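You operate a simulated robot arm through the tools that you are given. There is no shell and no other tool. Be economical: measure what you need, move in short steps, check, and stop when the job is done.

The job below is to be done with a simulated robot arm. You get a single attempt, and the scene is never put back.

Task
Clear the twisting machine's screen and shut the machine down.
Fine: guard shut; round white button; limit knob to 150, slow-fast lever to slow; off-on knob off, big red button in.

Only the result counts: the job must be done as asked and must still hold three seconds after the hand-in. Knocking over, shifting, dropping, spilling or breaking anything else fails it.

Robot
A 7-joint arm with a two-finger parallel gripper on a trunk, on a base that drives. Base frame: it is fixed to the floor where the robot stands at the start and does not move with it; the origin is under the middle of the robot, x ahead of it, y to its left, z up. Lengths are in mm, angles in rad, forces in N, time in s.
With the tool pointing down near the work surface it reaches from about 100 to 680 mm from the robot's upright axis, wherever it stands. Its first joint turns from -2.007 to 2.007 rad. Places, roughly: big red button [500, 400, 800]; in-out knob [600, 300, 1000]; limit knob [500, 200, 1000]; orange lock lever [200, -400, 800]; red off-on knob [600, 400, 1000]; round white button [500, 200, 1000]; slow-fast lever [400, 200, 700]; yellow guard [600, 0, 1000]. Payload 3.91 kg.
Tool frame: the origin (TCP) lies between the finger pads and is the grasp point; the fingertips stand 30 mm ahead of it; z points along the fingers, y is the line along which they close. Largest opening 110 mm; finger width 20, thickness 10; the body of the gripper, 48 by 112 mm, starts 55 mm behind the TCP.
Orientation is told as [roll, pitch, yaw] about the base's x, y, z axes, in that order, counted from this pose: with the fingers straight down and closing along the base's y, the tool's x points along the base's -x, its y along +y and its z along -z.

Tools
- The arm moves only by the tool play_rows. Its arguments are lists of equal length, an entry for each row: "translation": the shift along the tool's x, y, z in cm, a list of three; "rot": the turn, a rotation vector about the tool's x, y, z in rad, a list of three. In form: {"translation": [[tx, ty, tz], ...], "rot": [[ax, ay, az], ...]}. A call has 1 to 12 rows; each row is the pose to reach, as a shift and turn from the pose commanded when the call began, along the tool's axes at that moment. "hand" is the finger opening in cm, from 0 to 11, set as the call begins (left out, the last holds). Each row takes 0.2 s and may step no farther than 50 mm and 0.15 rad from the row before; otherwise, or with a gripper value out of range, the whole call is refused. A pose out of reach is approached as far as the arm can. The call stops where the force on the tool passes 90 N (or 10 N more than at its start, if that is more) or the arm is blocked; 0.2 s more then pass. Each finger travels about 108 mm/s and halts on what it meets, pressing with about 26 N; the grip force reading is that of the motor and also rises with nothing between the fingers. The clock runs only during rows and for 0.2 s after the last one: add rows that repeat a pose to give the fingers time. The reply holds the time, the measured pose of the TCP, the force on the tool along the base axes, the opening and the grip force, in the units named above and with some noise, with the torque about the TCP (base axes, N m) and any sound that the robot's microphone picked up.
- Cameras (640 x 400 px; columns grow to the right, rows downward): "scene" is now at [12.1, 155.1, 1771.9]; the picture's right is [0.02, -1.00, 0.00], its down [-0.83, -0.01, -0.56] and it looks along [0.56, 0.01, -0.83] (base axes); focal length 281 px, centre (320, 200). "wrist" rides on the gripper at [72, 17, -103] in the tool frame; the picture's right is [-0.23, 0.97, 0.00], its down [-0.76, -0.18, -0.62] and it looks along [-0.61, -0.14, 0.78] (tool axes); focal length 222 px, centre (320, 200). There is no depth. A picture from a camera that has moved, and an enlarged one, comes with that camera's place and axes in the base frame and with its lens.
- snapshot(camera): a new picture of that camera. It takes no simulated time.
- slide_trunk(by): slides the trunk up (or, below 0, down) by that many mm; the arm and the scene camera ride with it, the base frame stays. It gives what a move gives, with no picture.
- roll_base(legs): drives the robot by 1 to 6 legs, each [ahead, turn to the left] in mm and rad, along the robot's own axes; the way and the turn of a leg run together, so that a leg with both is an arc; at most 1500 mm and 3.142 rad a leg. The arm and the cameras ride along, it lands a little off, and it stops where it bumps. It gives what a move gives.
- turn_head(pan, tilt): turns the head with the scene camera to pan (to the left, within 2.705 rad either way) and tilt (down, from -0.506 to 1.204), counted from straight ahead of the robot. It gives what a move gives.
- enlarge(camera, box): a new picture of the part [left, top, right, bottom] of that camera's present view, enlarged. It takes no simulated time.
- job_done(): hands the job in; it is judged then, once.

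Work in short steps. Places have to be worked out from the pictures, the camera data and where the tool is seen: move nearer, look again, correct. Check each grasp and each placing, and mend what went wrong. You have 120 turns and 90 pictures in all, those below and enlarged ones among them. Open the gripper and draw the arm clear of the work before you hand the job in, unless the task says otherwise; then end with one line.

The tools are called as a command line: name --argument value ..., lists and objects as JSON in quotes. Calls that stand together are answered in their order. play_rows: Moves the arm, as the interface text tells. Its arguments: {"type":"object","properties":{"translation":{"type":"array","items":{"type":"array","items":{"type":"number"}}},"rot":{"type":"array","items":{"type":"array","items":{"type":"number"}}},"hand":{"type":"number"}},"required":["translation","rot"]} The other tools are called the same way: slide_trunk (by) slides the trunk up or down; roll_base (legs) drives the base; turn_head (pan, tilt) turns the head that bears the scene camera; snapshot (camera) takes a picture; enlarge (camera, box) takes an enlarged picture of a part of a camera's view; job_done () hands the job in.

At the start:

```text
time: 0.0
tcp_pos: [380.3, 317.7, 1263.7]
ee_rot: [0.0, 0.003, 0.0]
contact_force: [-0.1, 0.1, -0.5]
ft_torque: [0.01, -0.01, -0.05]
opening: 109.8
grasp_force: 0.0
trunk travel left (down, up): [-900.0, 90.0]
robot x, y, heading: [-1.6, 1.0, 0.001]
head pan, tilt: [0.016, 0.979]
```

scene: 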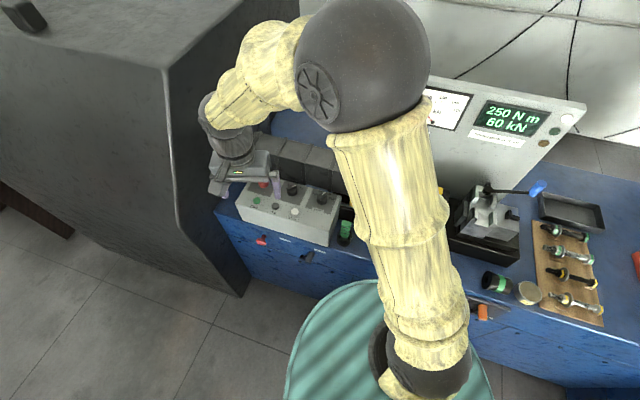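
wrist: 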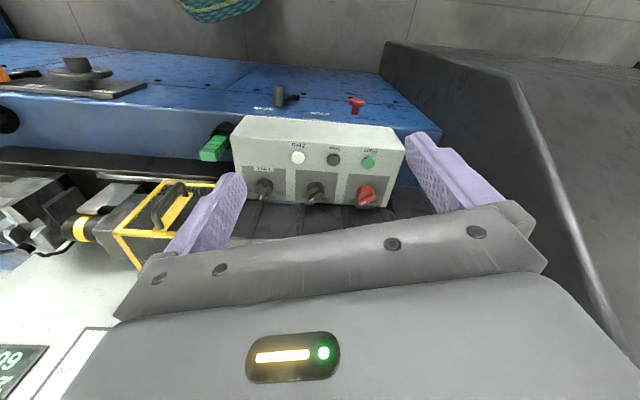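

The wrist camera sees the control box upside down. I'll enlarge both views to read the panel.

enlarge --camera "wrist" --box '[200, 80, 440, 230]'

enlarge --camera "scene" --box '[200, 130, 360, 270]'

enlarge --camera "scene" --box '[420, 80, 640, 340]'

```text
2.67 times, centred on (320, 155) of wrist
camera zoom: at [307.4, 333.7, 1367.7], right [0.23, 0.97, 0.0], down [0.76, -0.18, 0.62], along [0.61, -0.14, -0.78], focal length 592 px, centre (320, 320)
```

zoom: 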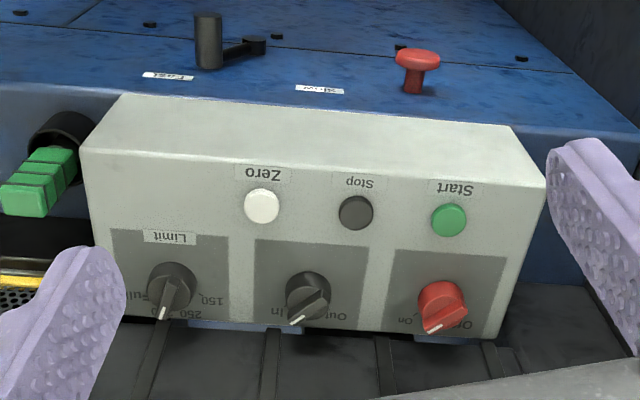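

```text
2.86 times, centred on (280, 200) of scene
camera zoom: at [12.1, 155.1, 1771.9], right [0.02, -1.0, 0.0], down [-0.83, -0.01, -0.56], along [0.56, 0.01, -0.83], focal length 803 px, centre (434, 200)
```

zoom: 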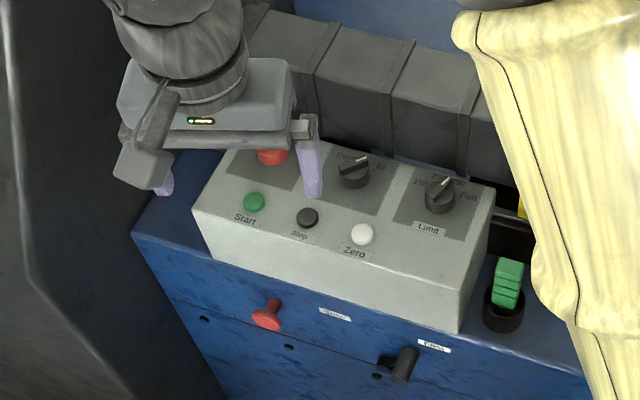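

```text
1.54 times, centred on (530, 210) of scene
camera zoom: at [12.1, 155.1, 1771.9], right [0.02, -1.0, 0.0], down [-0.83, -0.01, -0.56], along [0.56, 0.01, -0.83], focal length 432 px, centre (-3, 185)
```

zoom: 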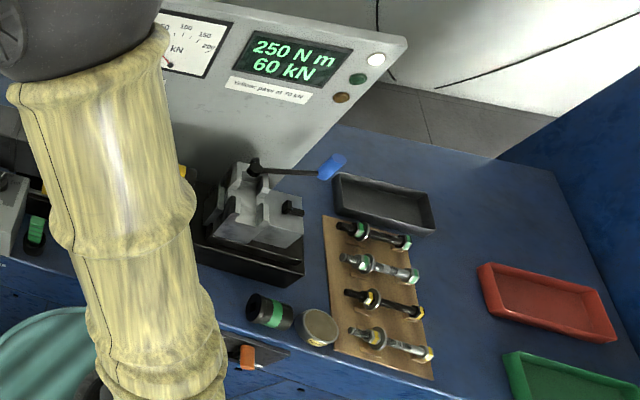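

I need a look at the guard. I'll move the arm to the right at its current height and look with the wrist camera.

play_rows --translation '[[0, -4, 0], [0, -8, 0], [0, -12, 0], [0, -16, 0], [0, -20, 0], [0, -24, 0], [0, -24, 0]]' --rot '[[0, 0, 0], [0, 0, 0], [0, 0, 0], [0, 0, 0], [0, 0, 0], [0, 0, 0], [0, 0, 0]]'

snapshot --camera "wrist"

snapshot --camera "scene"

```text
time: 1.6
tcp_pos: [381.0, 77.3, 1262.8]
ee_rot: [-0.001, -0.001, 0.0]
contact_force: [-0.3, -0.6, 0.4]
ft_torque: [0.01, -0.03, 0.0]
opening: 110.0
grasp_force: 0.0
trunk travel left (down, up): [-900.0, 90.0]
robot x, y, heading: [0.5, 0.5, 0.0]
head pan, tilt: [0.016, 0.979]
```

```text
84 pictures are left
camera wrist: at [307.5, 94.0, 1366.9], right [0.23, 0.97, 0.0], down [0.76, -0.18, 0.62], along [0.61, -0.14, -0.78], focal length 222 px, centre (320, 200)
```

wrist: 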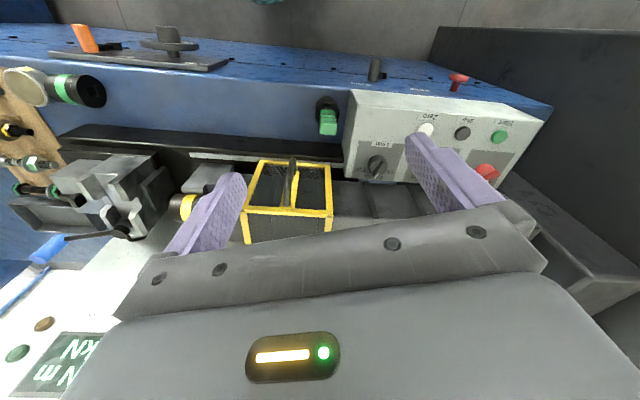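

```text
83 pictures are left
camera scene: at [12.1, 156.0, 1771.8], right [0.02, -1.0, 0.0], down [-0.83, -0.01, -0.56], along [0.56, 0.01, -0.83], focal length 281 px, centre (320, 200)
```

scene: 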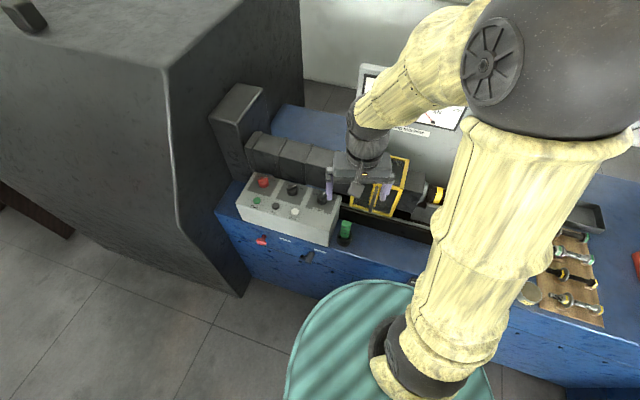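

enlarge --camera "wrist" --box '[150, 90, 390, 250]'

enlarge --camera "scene" --box '[220, 120, 460, 270]'

```text
2.50 times, centred on (270, 170) of wrist
camera zoom: at [307.5, 94.0, 1366.9], right [0.23, 0.97, 0.0], down [0.76, -0.18, 0.62], along [0.61, -0.14, -0.78], focal length 555 px, centre (445, 275)
```

zoom: 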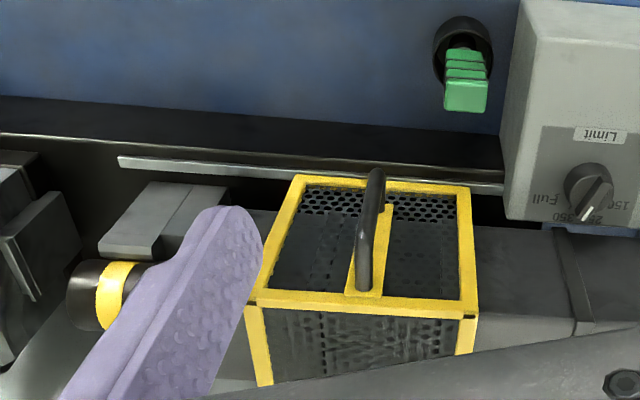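

```text
2.67 times, centred on (340, 195) of scene
camera zoom: at [12.1, 156.0, 1771.8], right [0.02, -1.0, 0.0], down [-0.83, -0.01, -0.56], along [0.56, 0.01, -0.83], focal length 749 px, centre (267, 213)
```

zoom: 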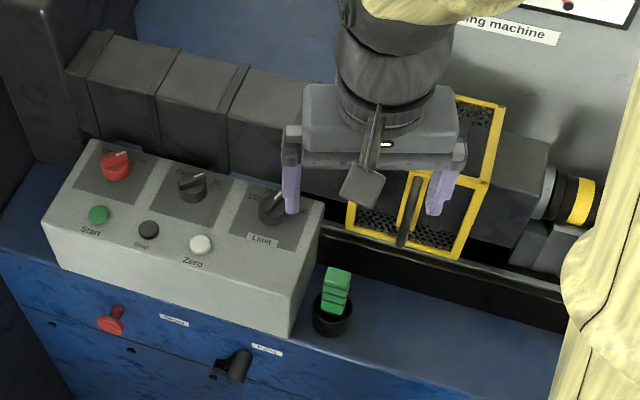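

The machine seems yawed by about 15 degrees, and the guard box sits near [500..640, -100..60, 970..1090]. I'll swing the arm well to the right, so the scene camera sees the guard unobstructed.

play_rows --translation '[[0, -5, 0], [0, -10, 0], [0, -15, 0], [0, -20, 0], [0, -25, 0], [0, -30, 0], [0, -35, 0], [0, -40, 0], [0, -45, 0], [0, -45, 0]]' --rot '[[0, 0, 0], [0, 0, 0], [0, 0, 0], [0, 0, 0], [0, 0, 0], [0, 0, 0], [0, 0, 0], [0, 0, 0], [0, 0, 0], [0, 0, 0]]'

snapshot --camera "scene"

snapshot --camera "wrist"

```text
time: 3.8
tcp_pos: [380.4, -371.4, 1263.4]
ee_rot: [-0.005, 0.001, 0.0]
contact_force: [0.1, 1.4, 0.6]
ft_torque: [-0.02, 0.0, -0.02]
opening: 109.9
grasp_force: 0.0
trunk travel left (down, up): [-900.0, 90.0]
robot x, y, heading: [1.8, -1.2, -0.0]
head pan, tilt: [0.016, 0.979]
```

```text
80 pictures are left
camera scene: at [11.7, 156.8, 1771.8], right [0.02, -1.0, 0.0], down [-0.83, -0.01, -0.56], along [0.56, 0.01, -0.83], focal length 281 px, centre (320, 200)
```

scene: 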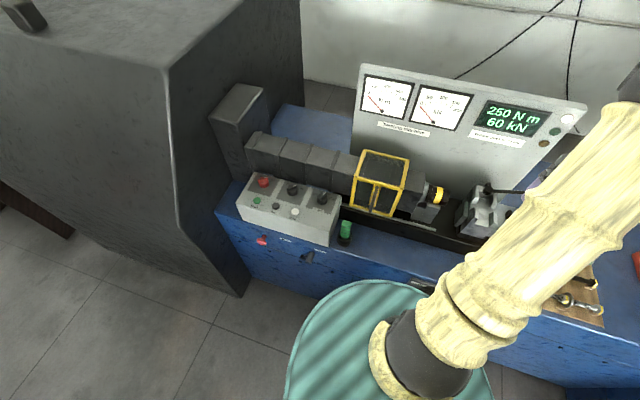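

```text
79 pictures are left
camera wrist: at [307.8, -355.2, 1367.5], right [0.23, 0.97, 0.0], down [0.76, -0.18, 0.62], along [0.61, -0.14, -0.78], focal length 222 px, centre (320, 200)
```

wrist: 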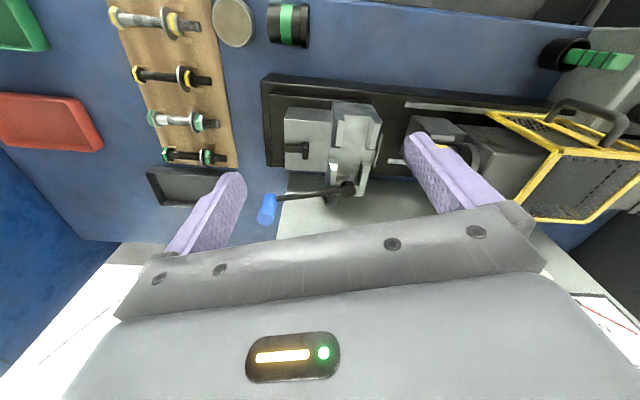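

enlarge --camera "scene" --box '[320, 120, 520, 260]'

enlarge --camera "wrist" --box '[380, 40, 640, 240]'

enlarge --camera "scene" --box '[220, 150, 360, 270]'

```text
2.86 times, centred on (420, 190) of scene
camera zoom: at [11.7, 156.8, 1771.8], right [0.02, -1.0, 0.0], down [-0.83, -0.01, -0.56], along [0.56, 0.01, -0.83], focal length 803 px, centre (34, 229)
```

zoom: 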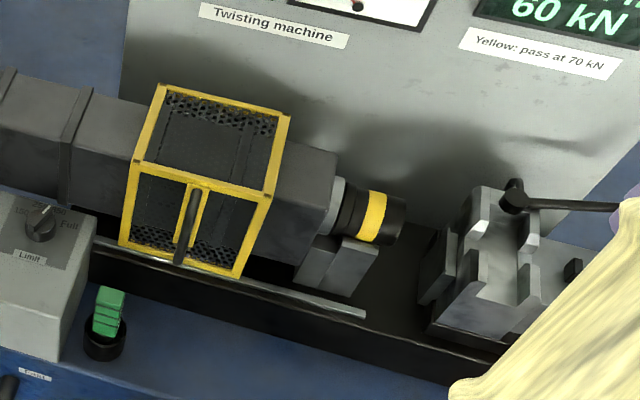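

```text
2.00 times, centred on (510, 140) of wrist
camera zoom: at [307.8, -355.2, 1367.5], right [0.23, 0.97, 0.0], down [0.76, -0.18, 0.62], along [0.61, -0.14, -0.78], focal length 444 px, centre (-60, 320)
```

zoom: 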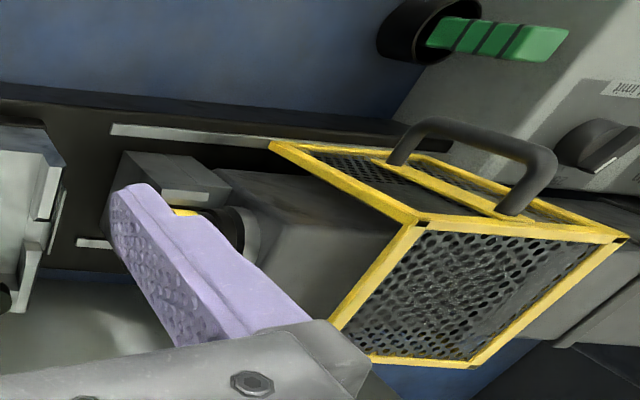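

```text
3.33 times, centred on (290, 210) of scene
camera zoom: at [11.7, 156.8, 1771.8], right [0.02, -1.0, 0.0], down [-0.83, -0.01, -0.56], along [0.56, 0.01, -0.83], focal length 937 px, centre (420, 167)
```

zoom: 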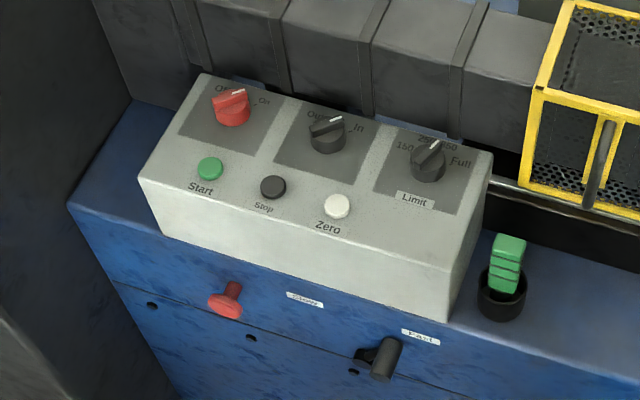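

The guard is a shell over the headstock that slides right on a rail, with a vertical handle bar near [494, 0, 996]–[515, -5, 1085]. The limit pointer is at about 250–350, off-on is at On, and the lever is at Fast. I'll bring the hand back above and in front of the handle, yawed to match the machine, with a narrower opening.

play_rows --translation '[[0, 4.5, 0], [0, 9, 0], [0, 13.5, 0], [0, 18, 0], [0, 22.5, 0], [0, 27, 0], [0, 31.5, 0], [0, 36.8, 0], [-3, 36.8, 0], [-6, 36.8, 3], [-6, 36.8, 6], [-6, 36.8, 6]]' --rot '[[0, 0, 0], [0, 0, 0], [0, 0, 0], [0, 0, 0], [0, 0, 0], [0, 0, 0.05], [0, 0, 0.1], [0, 0, 0.15], [0, 0, 0.2], [0, 0, 0.265], [0, 0, 0.265], [0, 0, 0.265]]' --hand 6

```text
refused: row 8 steps farther than a row can; nothing moved
```

One step exceeded 50 mm, so I'm re-spacing the rows.

play_rows --translation '[[0, 4.6, 0], [0, 9.2, 0], [0, 13.8, 0], [0, 18.4, 0], [0, 23, 0], [0, 27.6, 0], [0, 32.2, 0], [0, 36.8, 0], [-3, 36.8, 0], [-6, 36.8, 3], [-6, 36.8, 6], [-6, 36.8, 6]]' --rot '[[0, 0, 0], [0, 0, 0], [0, 0, 0], [0, 0, 0], [0, 0, 0], [0, 0, 0.05], [0, 0, 0.1], [0, 0, 0.15], [0, 0, 0.2], [0, 0, 0.265], [0, 0, 0.265], [0, 0, 0.265]]' --hand 6

snapshot --camera "wrist"

```text
time: 6.4
tcp_pos: [442.6, -1.8, 1205.7]
ee_rot: [0.0, 0.0, -0.266]
contact_force: [-0.3, -0.3, -0.7]
ft_torque: [0.02, 0.02, 0.02]
opening: 60.2
grasp_force: 0.0
trunk travel left (down, up): [-900.0, 90.0]
robot x, y, heading: [-2.6, -3.5, -0.006]
head pan, tilt: [0.016, 0.979]
```

```text
75 pictures are left
camera wrist: at [376.5, 33.5, 1309.7], right [0.47, 0.88, 0.0], down [0.69, -0.37, 0.62], along [0.55, -0.3, -0.78], focal length 222 px, centre (320, 200)
```

wrist: 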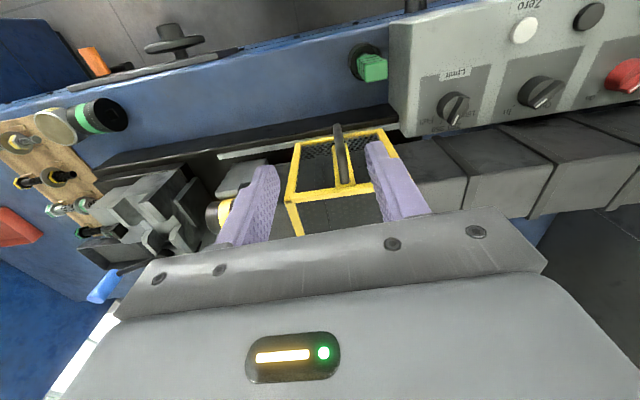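

The handle ray matches my estimate (bar at about [496..520, -3..-10]). I'll move over it and lower so that the fingers straddle the bar.

play_rows --translation '[[-3, 0.7, 0], [-6.1, 1.4, 0], [-6.1, 1.4, 3], [-6.1, 1.4, 6], [-6.1, 1.4, 8.5], [-6.1, 1.4, 8.5]]' --rot '[[0, 0, 0], [0, 0, 0], [0, 0, 0], [0, 0, 0], [0, 0, 0], [0, 0, 0]]'

snapshot --camera "wrist"

enlarge --camera "scene" --box '[300, 100, 500, 260]'

```text
time: 7.8
tcp_pos: [504.4, -6.3, 1119.3]
ee_rot: [0.001, 0.0, -0.265]
contact_force: [0.1, -0.9, -0.2]
ft_torque: [0.0, 0.02, 0.01]
opening: 60.0
grasp_force: 0.0
trunk travel left (down, up): [-900.0, 90.0]
robot x, y, heading: [3.1, 1.0, -0.002]
head pan, tilt: [0.016, 0.979]
```

```text
74 pictures are left
camera wrist: at [437.7, 28.8, 1222.1], right [0.47, 0.88, 0.0], down [0.69, -0.37, 0.62], along [0.55, -0.3, -0.78], focal length 222 px, centre (320, 200)
```

wrist: 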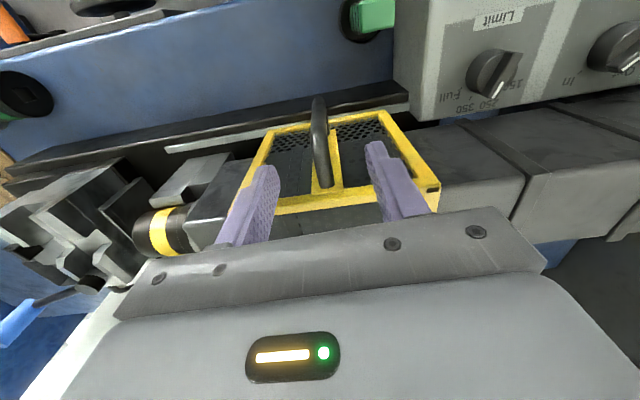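

```text
2.50 times, centred on (400, 180) of scene
camera zoom: at [11.6, 155.0, 1771.9], right [0.02, -1.0, 0.0], down [-0.83, -0.01, -0.56], along [0.56, 0.01, -0.83], focal length 703 px, centre (120, 250)
```

zoom: 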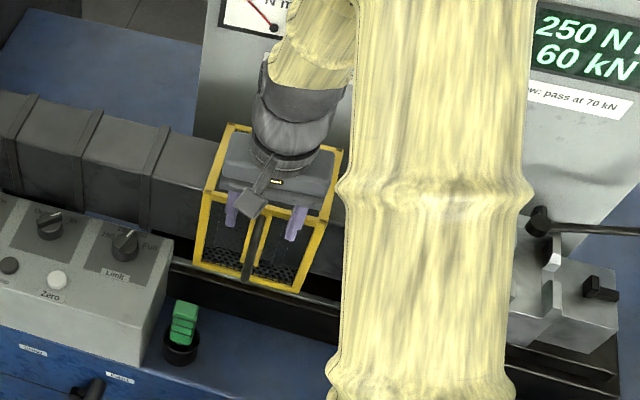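

Tip height is 1089, the bar's top is near [515, -9, 1085], and the face is about 20 mm behind the fingers. I'll lower another 55 mm and partly close around the bar.

play_rows --translation '[[0, 0, 2], [0, 0, 4], [0, 0, 5.5], [0, 0, 5.5]]' --rot '[[0, 0, 0], [0, 0, 0], [0, 0, 0], [0, 0, 0]]'

snapshot --camera "wrist"

```text
time: 8.8
tcp_pos: [502.9, -8.0, 1062.6]
ee_rot: [0.001, -0.002, -0.265]
contact_force: [-0.2, 0.4, 0.7]
ft_torque: [-0.01, -0.01, 0.0]
opening: 60.2
grasp_force: 0.1
trunk travel left (down, up): [-900.0, 90.0]
robot x, y, heading: [1.2, 0.2, 0.0]
head pan, tilt: [0.016, 0.979]
```

```text
72 pictures are left
camera wrist: at [437.0, 27.1, 1166.5], right [0.47, 0.88, 0.0], down [0.69, -0.37, 0.62], along [0.55, -0.3, -0.78], focal length 222 px, centre (320, 200)
```

wrist: 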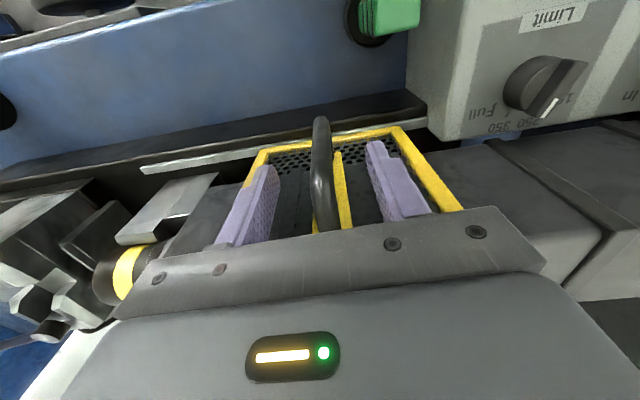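

The fingers straddle the bar. I'll narrow them loosely and slide right along the rail by 120 mm.

play_rows --translation '[[0, 0, 0], [0, 0, 0], [0, -2, 0], [0, -4, 0], [0, -6, 0], [0, -8, 0], [0, -10, 0], [0, -12, 0], [0, -12, 0]]' --rot '[[0, 0, 0], [0, 0, 0], [0, 0, 0], [0, 0, 0], [0, 0, 0], [0, 0, 0], [0, 0, 0], [0, 0, 0], [0, 0, 0]]' --hand 2.6

snapshot --camera "wrist"

snapshot --camera "scene"

```text
time: 10.8
tcp_pos: [472.4, -122.5, 1063.1]
ee_rot: [-0.001, 0.003, -0.265]
contact_force: [0.3, -0.3, 0.2]
ft_torque: [-0.03, -0.01, -0.01]
opening: 26.0
grasp_force: 0.0
trunk travel left (down, up): [-900.0, 90.0]
robot x, y, heading: [4.7, 1.5, -0.001]
head pan, tilt: [0.016, 0.979]
```

```text
71 pictures are left
camera wrist: at [405.4, -88.1, 1167.0], right [0.47, 0.88, 0.0], down [0.69, -0.37, 0.62], along [0.55, -0.3, -0.78], focal length 222 px, centre (320, 200)
```

wrist: 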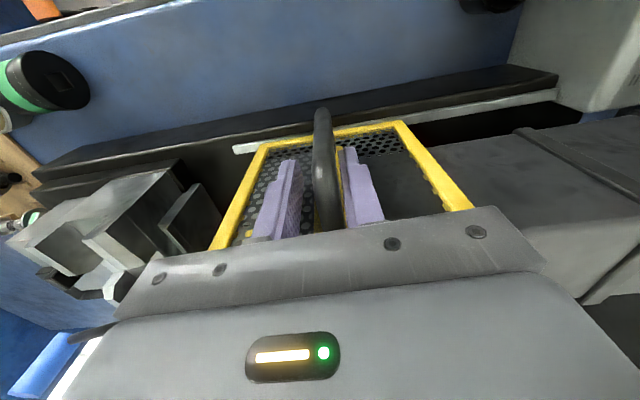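

```text
70 pictures are left
camera scene: at [12.3, 155.5, 1771.9], right [0.02, -1.0, 0.0], down [-0.83, -0.01, -0.56], along [0.56, 0.01, -0.83], focal length 281 px, centre (320, 200)
```

scene: 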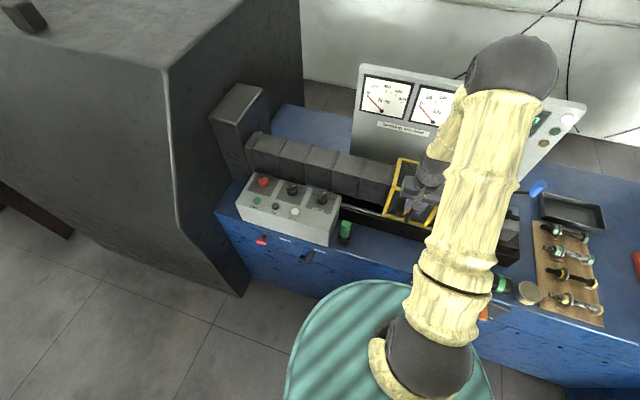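

The guard slid easily and is now over the chuck, still short of the rail's right end. I'll go on in smaller steps.

play_rows --translation '[[0, -0.5, 0], [0, -1, 0], [0, -1.5, 0], [0, -2, 0], [0, -2.5, 0], [0, -3, 0], [0, -3, 0]]' --rot '[[0, 0, 0], [0, 0, 0], [0, 0, 0], [0, 0, 0], [0, 0, 0], [0, 0, 0], [0, 0, 0]]'

snapshot --camera "wrist"

```text
time: 12.4
tcp_pos: [464.0, -153.3, 1062.9]
ee_rot: [-0.002, 0.0, -0.265]
contact_force: [-1.4, 1.0, -0.2]
ft_torque: [-0.01, 0.01, 0.02]
opening: 26.5
grasp_force: 0.2
trunk travel left (down, up): [-900.0, 90.0]
robot x, y, heading: [-0.6, 0.2, -0.002]
head pan, tilt: [0.016, 0.979]
```

```text
69 pictures are left
camera wrist: at [397.4, -118.1, 1167.2], right [0.47, 0.88, 0.0], down [0.69, -0.37, 0.62], along [0.55, -0.3, -0.78], focal length 222 px, centre (320, 200)
```

wrist: 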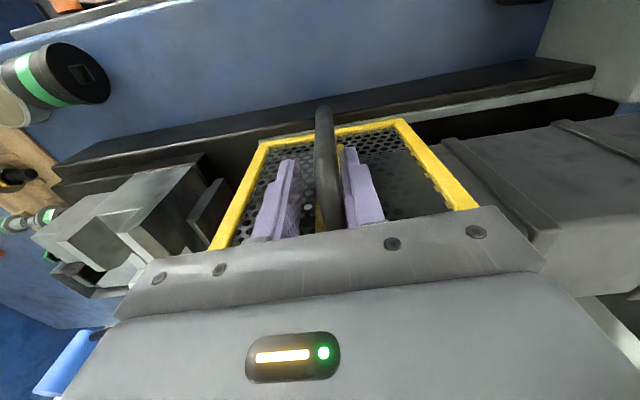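

The rail's end is now at the guard's right edge. I'll nudge on gently and watch the force.

play_rows --translation '[[0, -0.4, 0], [0, -0.8, 0], [0, -1.2, 0], [0, -1.6, 0], [0, -2.0, 0], [0, -2.0, 0]]' --rot '[[0, 0, 0], [0, 0, 0], [0, 0, 0], [0, 0, 0], [0, 0, 0], [0, 0, 0]]'

snapshot --camera "wrist"

```text
time: 13.8
tcp_pos: [459.2, -164.8, 1063.3]
ee_rot: [-0.002, 0.002, -0.263]
contact_force: [9.4, 36.9, -3.3]
ft_torque: [-0.92, -0.08, -0.34]
opening: 44.7
grasp_force: 18.5
trunk travel left (down, up): [-900.0, 90.0]
robot x, y, heading: [1.1, -1.8, 0.002]
head pan, tilt: [0.016, 0.979]
```

```text
68 pictures are left
camera wrist: at [394.4, -130.4, 1167.4], right [0.47, 0.88, 0.0], down [0.69, -0.37, 0.62], along [0.55, -0.29, -0.78], focal length 222 px, centre (320, 200)
```

wrist: 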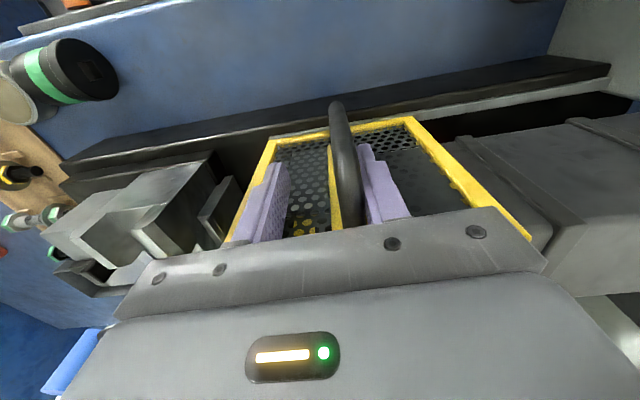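

The guard hit its stop at 37 N, so it is shut. I'll ease off, open, and lift straight up and away, toward the front of the console.

play_rows --translation '[[0, 0.8, 0], [0, 1.0, 0], [0, 1.0, 0], [0, 1.0, -3], [0, 1.0, -7], [0, 1.0, -11], [0, 1.0, -15], [4, 1, -19], [8, 1, -21], [8, 1, -21]]' --rot '[[0, 0, 0], [0, 0, 0], [0, 0, 0], [0, 0, 0], [0, 0, 0], [0, 0, 0], [0, 0, 0], [0, 0, 0], [0, 0, 0], [0, 0, 0]]' --hand 6

snapshot --camera "scene"

snapshot --camera "wrist"

```text
refused: row 8 steps farther than a row can; nothing moved
```

```text
67 pictures are left
camera scene: at [14.1, 162.1, 1771.1], right [0.02, -1.0, 0.0], down [-0.83, -0.02, -0.56], along [0.56, 0.01, -0.83], focal length 281 px, centre (320, 200)
```

scene: 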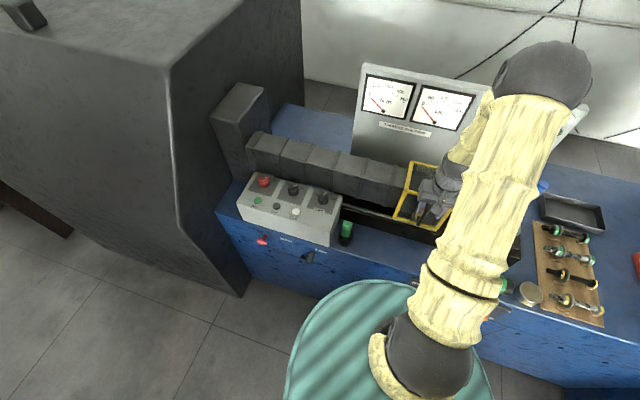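

```text
66 pictures are left
camera wrist: at [394.4, -130.4, 1167.4], right [0.47, 0.88, 0.0], down [0.69, -0.37, 0.62], along [0.55, -0.29, -0.78], focal length 222 px, centre (320, 200)
```

wrist: 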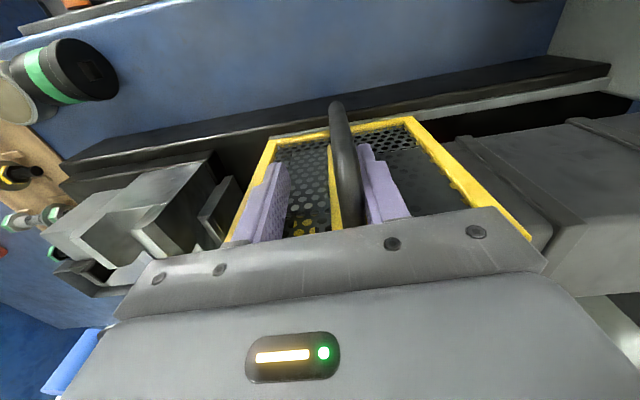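

I'm re-spacing the withdrawal rows. I won't bundle pictures with moves that could be refused.

play_rows --translation '[[0, 0.8, 0], [0, 1.0, 0], [0, 1.0, 0], [0, 1.0, -3], [0, 1.0, -7], [0, 1.0, -11], [0, 1.0, -15], [3, 2, -18], [5, 5, -20], [5, 9, -21], [5, 9, -21]]' --rot '[[0, 0, 0], [0, 0, 0], [0, 0, 0], [0, 0, 0], [0, 0, 0], [0, 0, 0], [0, 0, 0], [0, 0, 0], [0, 0, 0], [0, 0, 0], [0, 0, 0]]' --hand 6

```text
time: 16.2
tcp_pos: [435.5, -71.4, 1276.2]
ee_rot: [-0.001, -0.001, -0.264]
contact_force: [0.4, -0.4, -0.1]
ft_torque: [-0.01, 0.0, 0.02]
opening: 60.0
grasp_force: 0.1
trunk travel left (down, up): [-900.0, 90.0]
robot x, y, heading: [-0.7, 2.7, -0.002]
head pan, tilt: [0.016, 0.979]
```

The hand is clear. Now I'll go over the control box for a closer wrist view, to locate the Zero button and the knobs precisely.

play_rows --translation '[[1.2, 4, 1], [2.4, 8, 2], [3.6, 12, 3], [4.8, 16, 4], [6, 20, 5], [7.2, 24, 6], [8, 27.5, 7], [8, 27.5, 7]]' --rot '[[0, 0, 0], [0, 0, 0], [0, 0, 0], [0, 0, 0], [0, 0, 0], [0, 0, 0], [0, 0, 0], [0, 0, 0]]'

enlarge --camera "wrist" --box '[160, 40, 480, 240]'

snapshot --camera "scene"

```text
time: 18.0
tcp_pos: [428.7, 215.1, 1204.8]
ee_rot: [0.0, 0.0, -0.265]
contact_force: [-0.6, 0.3, 0.2]
ft_torque: [0.01, 0.02, 0.0]
opening: 59.8
grasp_force: 0.1
trunk travel left (down, up): [-900.0, 90.0]
robot x, y, heading: [2.1, 1.0, 0.005]
head pan, tilt: [0.016, 0.979]
```

```text
2.00 times, centred on (320, 140) of wrist
camera zoom: at [362.3, 248.8, 1308.6], right [0.47, 0.88, 0.0], down [0.69, -0.37, 0.62], along [0.55, -0.3, -0.78], focal length 444 px, centre (320, 320)
```

zoom: 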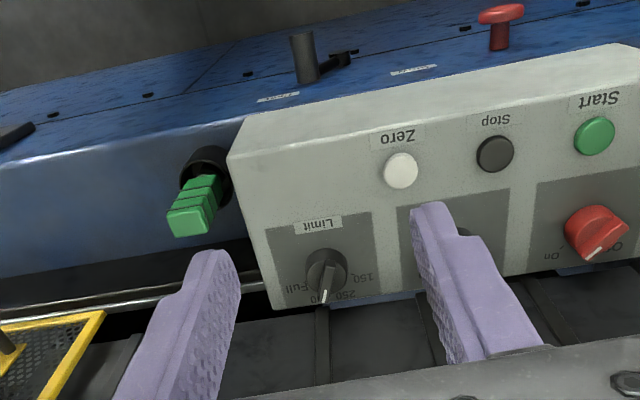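

```text
64 pictures are left
camera scene: at [11.7, 153.9, 1772.1], right [0.02, -1.0, 0.0], down [-0.83, -0.01, -0.56], along [0.56, 0.01, -0.83], focal length 281 px, centre (320, 200)
```

scene: 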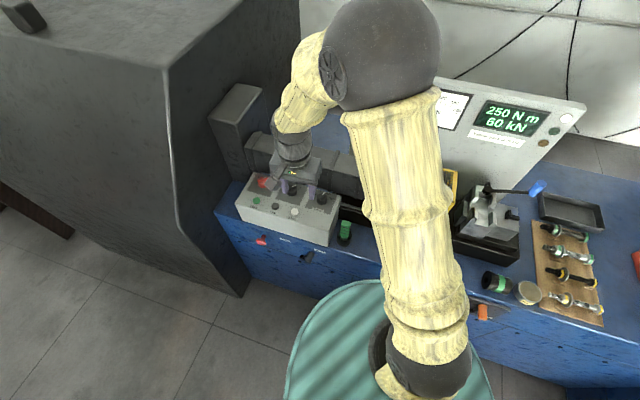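

From the rays: Zero button at about [498, 245, 975], and the panel slopes up toward the back by about 0.39 rad. I'll close the fingers, tilt to the panel normal and approach above the Zero button.

play_rows --translation '[[0, 1, 0], [0, 2.5, 1], [-0.5, 4, 4], [-0.9, 4.7, 8], [-0.9, 4.7, 11.2], [-0.9, 4.7, 11.2]]' --rot '[[0, -0.13, 0], [0, -0.26, 0], [0, -0.39, 0], [0, -0.39, 0], [0, -0.39, 0], [0, -0.39, 0]]' --hand 0

snapshot --camera "wrist"

enlarge --camera "scene" --box '[220, 130, 380, 270]'

```text
time: 19.4
tcp_pos: [449.7, 259.9, 1091.6]
ee_rot: [0.003, -0.392, -0.264]
contact_force: [-0.6, -0.5, 0.6]
ft_torque: [0.04, 0.01, 0.04]
opening: 0.0
grasp_force: 25.4
trunk travel left (down, up): [-900.0, 90.0]
robot x, y, heading: [3.0, 4.5, 0.003]
head pan, tilt: [0.016, 0.979]
```

```text
63 pictures are left
camera wrist: at [351.0, 302.8, 1160.3], right [0.46, 0.88, 0.09], down [0.4, -0.29, 0.87], along [0.79, -0.36, -0.49], focal length 222 px, centre (320, 200)
```

wrist: 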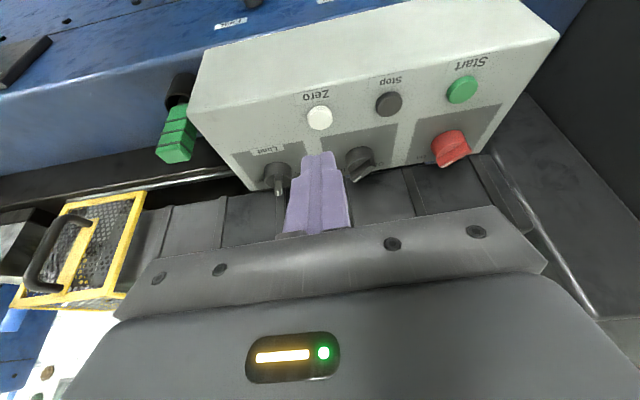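

```text
2.86 times, centred on (300, 200) of scene
camera zoom: at [12.3, 154.2, 1772.0], right [0.02, -1.0, 0.0], down [-0.83, -0.01, -0.56], along [0.56, 0.01, -0.83], focal length 803 px, centre (377, 200)
```

zoom: 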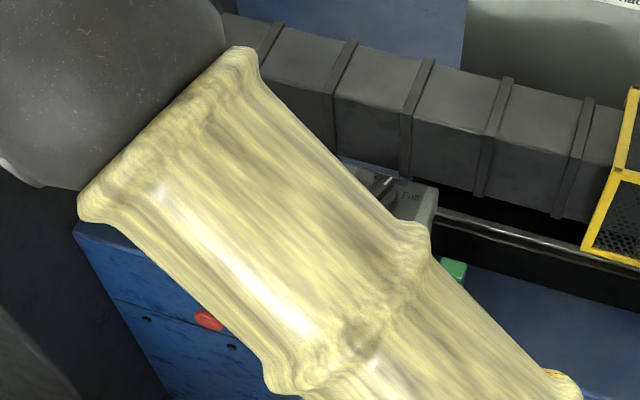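

The button ray gives P≈[500, 244, 970], so my axis is off by 2–3 mm. I'll correct and approach to about 1.5 cm, then look.

play_rows --translation '[[-0.2, -0.2, 3], [-0.2, -0.2, 6], [-0.2, -0.2, 8.5], [-0.2, -0.2, 8.5]]' --rot '[[0, 0, 0], [0, 0, 0], [0, 0, 0], [0, 0, 0]]'

enlarge --camera "wrist" --box '[200, 40, 440, 240]'

```text
time: 20.4
tcp_pos: [482.9, 249.1, 1014.3]
ee_rot: [0.001, -0.391, -0.267]
contact_force: [0.1, -0.2, -0.2]
ft_torque: [-0.01, 0.01, 0.02]
opening: 0.3
grasp_force: 25.6
trunk travel left (down, up): [-900.0, 90.0]
robot x, y, heading: [4.7, 1.8, 0.002]
head pan, tilt: [0.016, 0.979]
```

```text
2.00 times, centred on (320, 140) of wrist
camera zoom: at [382.5, 292.5, 1083.7], right [0.46, 0.88, 0.09], down [0.4, -0.29, 0.87], along [0.79, -0.36, -0.49], focal length 444 px, centre (320, 320)
```

zoom: 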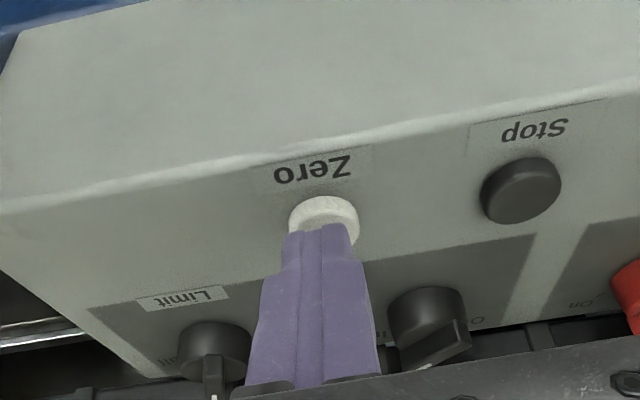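

The fingertip is in line with the button. I'll press in small steps.

play_rows --translation '[[0, 0, 0.5], [0, 0, 1.0], [0, 0, 1.4], [0, 0, 1.8], [0, 0, 2.1], [0, 0, 2.1]]' --rot '[[0, 0, 0], [0, 0, 0], [0, 0, 0], [0, 0, 0], [0, 0, 0], [0, 0, 0]]'

enlarge --camera "wrist" --box '[200, 40, 440, 240]'

```text
time: 21.8
tcp_pos: [486.8, 246.8, 1000.4]
ee_rot: [0.011, -0.4, -0.268]
contact_force: [-15.4, 10.3, 65.4]
ft_torque: [0.26, 0.32, -0.2]
opening: 0.1
grasp_force: 25.9
trunk travel left (down, up): [-900.0, 90.0]
robot x, y, heading: [-2.5, -0.2, -0.002]
head pan, tilt: [0.016, 0.979]
heard: click
```

```text
2.00 times, centred on (320, 140) of wrist
camera zoom: at [386.4, 290.0, 1069.1], right [0.46, 0.89, 0.1], down [0.4, -0.3, 0.87], along [0.8, -0.36, -0.49], focal length 444 px, centre (320, 320)
```

zoom: 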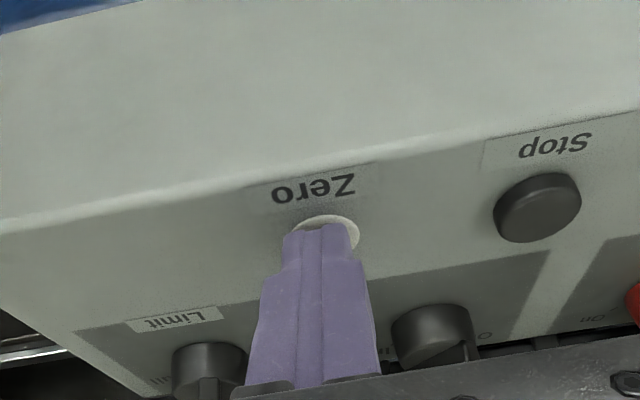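

Click heard. I'll retreat along the tool axis and check the screen.

play_rows --translation '[[0, 0, -4], [0, 0, -8], [0, 0, -11], [0, 0, -11]]' --rot '[[0, 0, 0], [0, 0, 0], [0, 0, 0], [0, 0, 0]]' --hand 6

snapshot --camera "scene"

snapshot --camera "wrist"

```text
time: 22.8
tcp_pos: [449.7, 255.6, 1095.5]
ee_rot: [-0.003, -0.388, -0.265]
contact_force: [-0.1, -0.2, -1.1]
ft_torque: [0.01, -0.01, -0.02]
opening: 60.0
grasp_force: 0.0
trunk travel left (down, up): [-900.0, 90.0]
robot x, y, heading: [-2.7, 0.5, -0.001]
head pan, tilt: [0.016, 0.979]
```

```text
59 pictures are left
camera scene: at [13.1, 155.5, 1771.8], right [0.02, -1.0, 0.0], down [-0.83, -0.01, -0.56], along [0.56, 0.01, -0.83], focal length 281 px, centre (320, 200)
```

scene: 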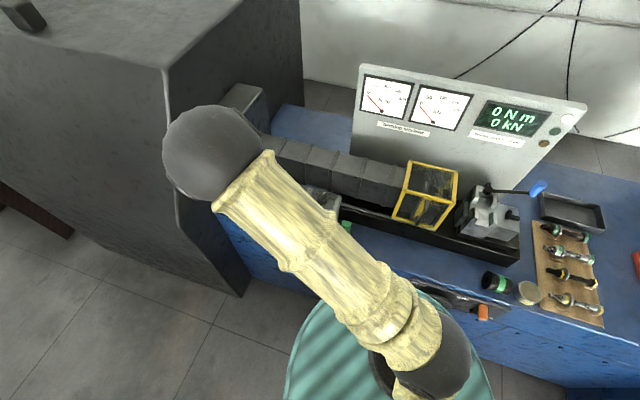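

```text
58 pictures are left
camera wrist: at [351.2, 299.6, 1164.3], right [0.46, 0.88, 0.09], down [0.41, -0.29, 0.87], along [0.79, -0.36, -0.49], focal length 222 px, centre (320, 200)
```

wrist: 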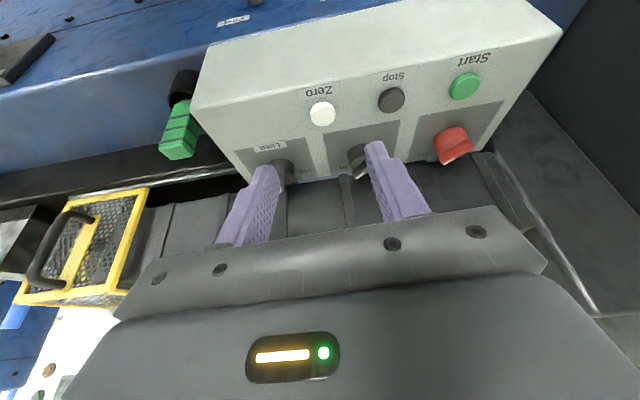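

The screen now reads 0 N m / 0 kN and the guard is still shut. Next is the limit knob: I'll move onto its axis, about 13 cm off, for a closer view.

play_rows --translation '[[-2, -2, 0.8], [-4, -4, 1.6], [-5.5, -6, 2.4], [-6.6, -7, 2.7], [-6.6, -7, 2.7]]' --rot '[[0, 0, 0], [0, 0, 0], [0, 0, 0], [0, 0, 0], [0, 0, 0]]'

enlarge --camera "wrist" --box '[200, 70, 440, 220]'

enlarge --camera "scene" --box '[230, 150, 390, 250]'

```text
time: 24.0
tcp_pos: [498.4, 169.1, 1096.1]
ee_rot: [0.0, -0.389, -0.263]
contact_force: [0.1, 0.8, 0.7]
ft_torque: [-0.02, 0.0, 0.02]
opening: 59.7
grasp_force: 0.1
trunk travel left (down, up): [-900.0, 90.0]
robot x, y, heading: [-0.0, -4.3, 0.001]
head pan, tilt: [0.016, 0.979]
```

```text
2.67 times, centred on (320, 145) of wrist
camera zoom: at [400.1, 213.1, 1163.9], right [0.46, 0.89, 0.09], down [0.4, -0.29, 0.87], along [0.79, -0.36, -0.49], focal length 592 px, centre (320, 347)
```

zoom: 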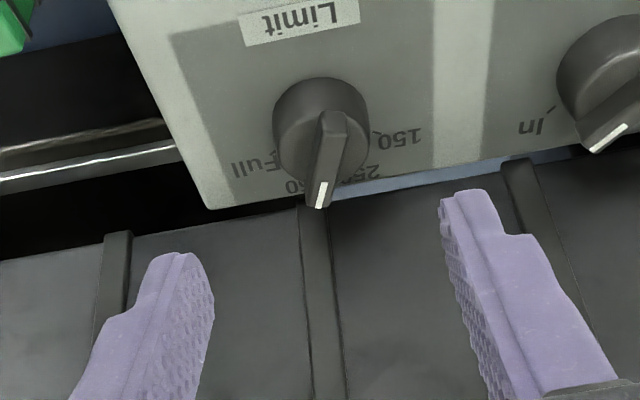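

```text
4.00 times, centred on (310, 200) of scene
camera zoom: at [12.1, 155.3, 1771.9], right [0.02, -1.0, 0.0], down [-0.83, -0.01, -0.56], along [0.56, 0.01, -0.83], focal length 1124 px, centre (360, 200)
```

zoom: 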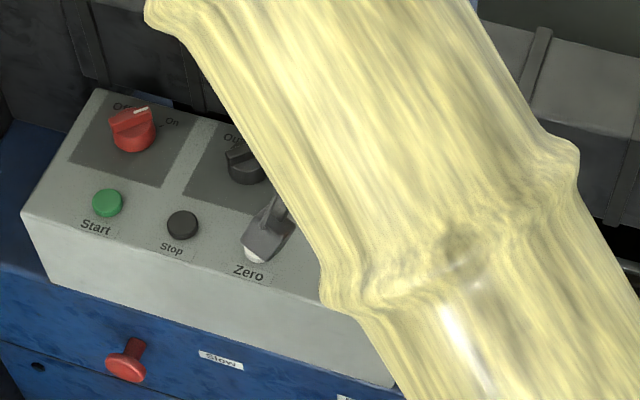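

Reading the geometry, the pointer sits about 23° right of "up", at 350. The ticks seem to be at about -75°, -25°, +25° and +75° (150, 250, 350, Full). I'll turn the hand 0.4 rad to line up with the ridge and go closer.

play_rows --translation '[[-0.2, 0.1, 0], [-0.4, 0.2, 1], [-0.4, 0.2, 2.5], [-0.4, 0.2, 4], [-0.4, 0.2, 4]]' --rot '[[0, 0, 0.13], [0, 0, 0.26], [0, 0, 0.4], [0, 0, 0.4], [0, 0, 0.4]]' --hand 5

enlarge --camera "wrist" --box '[200, 70, 440, 220]'

```text
time: 25.2
tcp_pos: [518.1, 168.1, 1062.1]
ee_rot: [0.158, -0.358, -0.693]
contact_force: [0.7, -0.8, 0.0]
ft_torque: [0.02, -0.03, 0.0]
opening: 50.0
grasp_force: 0.1
trunk travel left (down, up): [-900.0, 90.0]
robot x, y, heading: [1.7, -2.7, -0.004]
head pan, tilt: [0.016, 0.979]
```

```text
2.67 times, centred on (320, 145) of wrist
camera zoom: at [437.3, 233.6, 1134.1], right [0.74, 0.64, 0.22], down [0.21, -0.54, 0.82], along [0.64, -0.55, -0.53], focal length 592 px, centre (320, 347)
```

zoom: 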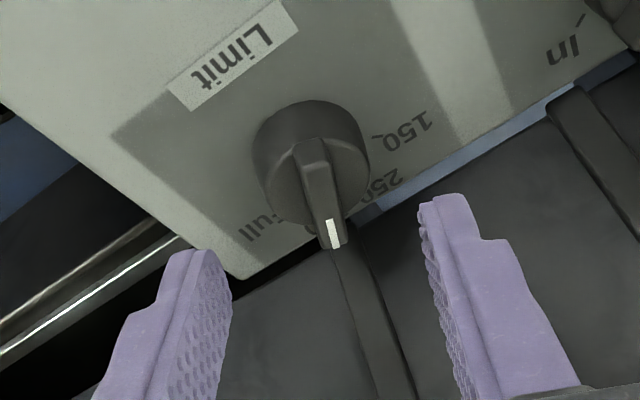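

The hand is aligned with the ridge. I'll approach another 2 cm, shift 2 mm in y, narrow a bit and look.

play_rows --translation '[[0.1, 0.2, 1], [0.2, 0.2, 2], [0.2, 0.2, 2]]' --rot '[[0, 0, 0], [0, 0, 0], [0, 0, 0]]' --hand 4

enlarge --camera "wrist" --box '[220, 80, 420, 240]'

```text
time: 26.0
tcp_pos: [524.8, 167.3, 1042.2]
ee_rot: [0.16, -0.358, -0.695]
contact_force: [-0.4, 0.2, -0.6]
ft_torque: [0.0, 0.01, 0.03]
opening: 40.0
grasp_force: 0.1
trunk travel left (down, up): [-900.0, 90.0]
robot x, y, heading: [0.8, -1.5, -0.001]
head pan, tilt: [0.016, 0.979]
```

```text
2.50 times, centred on (320, 160) of wrist
camera zoom: at [444.8, 234.3, 1115.1], right [0.74, 0.64, 0.22], down [0.21, -0.54, 0.82], along [0.64, -0.55, -0.53], focal length 555 px, centre (320, 300)
```

zoom: 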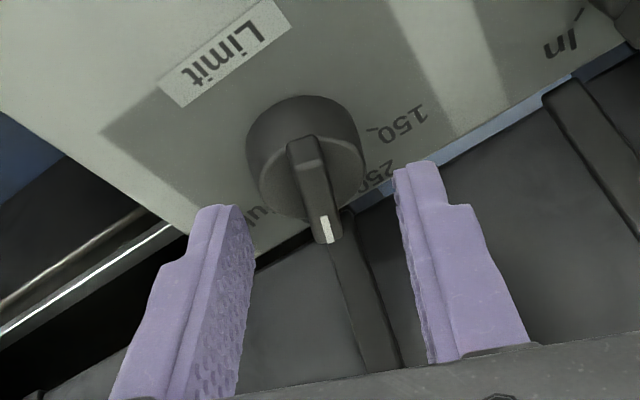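

The tips are about level with the ridge top, and centred. I'll go 10 mm deeper, then close.

play_rows --translation '[[0, 0, 0.5], [0, 0, 1.0], [0, 0, 1.0]]' --rot '[[0, 0, 0], [0, 0, 0], [0, 0, 0]]'

enlarge --camera "wrist" --box '[220, 80, 420, 240]'

```text
time: 26.8
tcp_pos: [529.6, 167.3, 1030.8]
ee_rot: [0.16, -0.359, -0.693]
contact_force: [-0.2, 0.3, 0.1]
ft_torque: [0.03, 0.0, -0.01]
opening: 40.0
grasp_force: 0.0
trunk travel left (down, up): [-900.0, 90.0]
robot x, y, heading: [1.0, -0.3, -0.003]
head pan, tilt: [0.016, 0.979]
```

```text
2.50 times, centred on (320, 160) of wrist
camera zoom: at [448.6, 234.1, 1105.5], right [0.74, 0.64, 0.22], down [0.22, -0.54, 0.82], along [0.64, -0.55, -0.53], focal length 555 px, centre (320, 300)
```

zoom: 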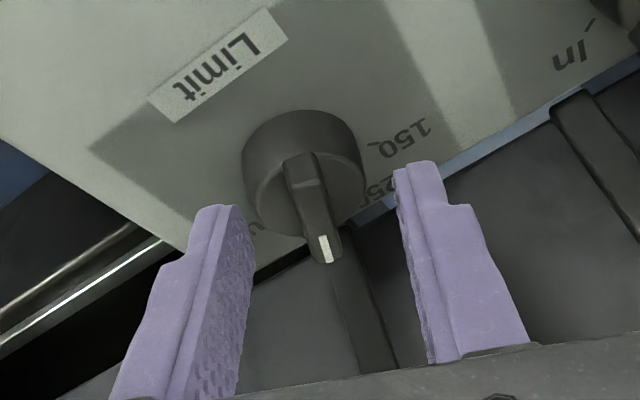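

Ridge tops are about 15 mm behind the tip line and the knob axis is about 5 mm toward +x tool. I'll back off 4 mm, shift 5 mm and close. The opening will tell ridge (~8) from cylinder (~30).

play_rows --translation '[[0.5, 0, -0.4], [0.5, 0, -0.4], [0.5, 0, -0.4]]' --rot '[[0, 0, 0], [0, 0, 0], [0, 0, 0]]'

play_rows --translation '[[0, 0, 0], [0, 0, 0], [0, 0, 0]]' --rot '[[0, 0, 0], [0, 0, 0], [0, 0, 0]]' --hand 0.5

enlarge --camera "wrist" --box '[220, 80, 420, 240]'

```text
time: 27.6
tcp_pos: [525.5, 169.6, 1034.5]
ee_rot: [0.157, -0.356, -0.696]
contact_force: [-0.2, 0.4, -0.3]
ft_torque: [-0.01, 0.0, -0.01]
opening: 40.1
grasp_force: 0.0
trunk travel left (down, up): [-900.0, 90.0]
robot x, y, heading: [1.5, 0.1, 0.001]
head pan, tilt: [0.016, 0.979]
```

```text
time: 28.4
tcp_pos: [523.7, 171.2, 1034.6]
ee_rot: [0.16, -0.358, -0.692]
contact_force: [0.5, -0.5, 0.1]
ft_torque: [-0.02, -0.02, 0.03]
opening: 4.8
grasp_force: 0.1
trunk travel left (down, up): [-900.0, 90.0]
robot x, y, heading: [0.0, -0.2, 0.002]
head pan, tilt: [0.016, 0.979]
```

```text
2.50 times, centred on (320, 160) of wrist
camera zoom: at [443.8, 237.1, 1108.0], right [0.74, 0.64, 0.22], down [0.22, -0.54, 0.82], along [0.64, -0.55, -0.53], focal length 555 px, centre (320, 300)
```

zoom: 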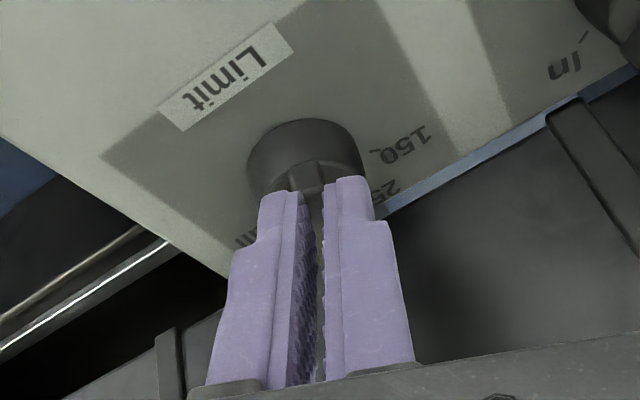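

It closed on nothing (4.8 mm): the tips are still in front of the ridge, so the knob is deeper than I judged. I'll reopen, undo the shift, go 11 mm deeper and close again.

play_rows --translation '[[0, 0, -0.5], [-0.3, 0, -0.5], [-0.6, 0, 0], [-0.6, 0, 0.6], [-0.6, 0, 1.1], [-0.6, 0, 1.1]]' --rot '[[0, 0, 0], [0, 0, 0], [0, 0, 0], [0, 0, 0], [0, 0, 0], [0, 0, 0]]' --hand 4

play_rows --translation '[[0, 0, 0], [0, 0, 0], [0, 0, 0]]' --rot '[[0, 0, 0], [0, 0, 0], [0, 0, 0]]' --hand 0.5

enlarge --camera "wrist" --box '[220, 80, 420, 240]'

```text
time: 29.8
tcp_pos: [535.0, 166.7, 1026.9]
ee_rot: [0.158, -0.358, -0.692]
contact_force: [0.3, -0.5, 0.5]
ft_torque: [0.02, 0.02, 0.01]
opening: 40.0
grasp_force: 0.1
trunk travel left (down, up): [-900.0, 90.0]
robot x, y, heading: [-4.7, 2.7, 0.002]
head pan, tilt: [0.016, 0.979]
```

```text
time: 30.6
tcp_pos: [532.9, 163.8, 1025.4]
ee_rot: [0.159, -0.355, -0.693]
contact_force: [-7.4, -7.5, -5.0]
ft_torque: [-0.27, 0.44, -0.21]
opening: 10.3
grasp_force: 44.7
trunk travel left (down, up): [-900.0, 90.0]
robot x, y, heading: [-1.5, -0.8, 0.0]
head pan, tilt: [0.016, 0.979]
```

```text
2.50 times, centred on (320, 160) of wrist
camera zoom: at [451.7, 230.6, 1099.6], right [0.74, 0.64, 0.22], down [0.22, -0.54, 0.82], along [0.64, -0.56, -0.53], focal length 555 px, centre (320, 300)
```

zoom: 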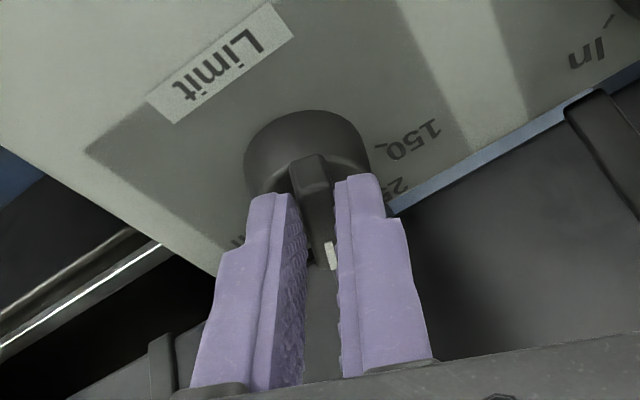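

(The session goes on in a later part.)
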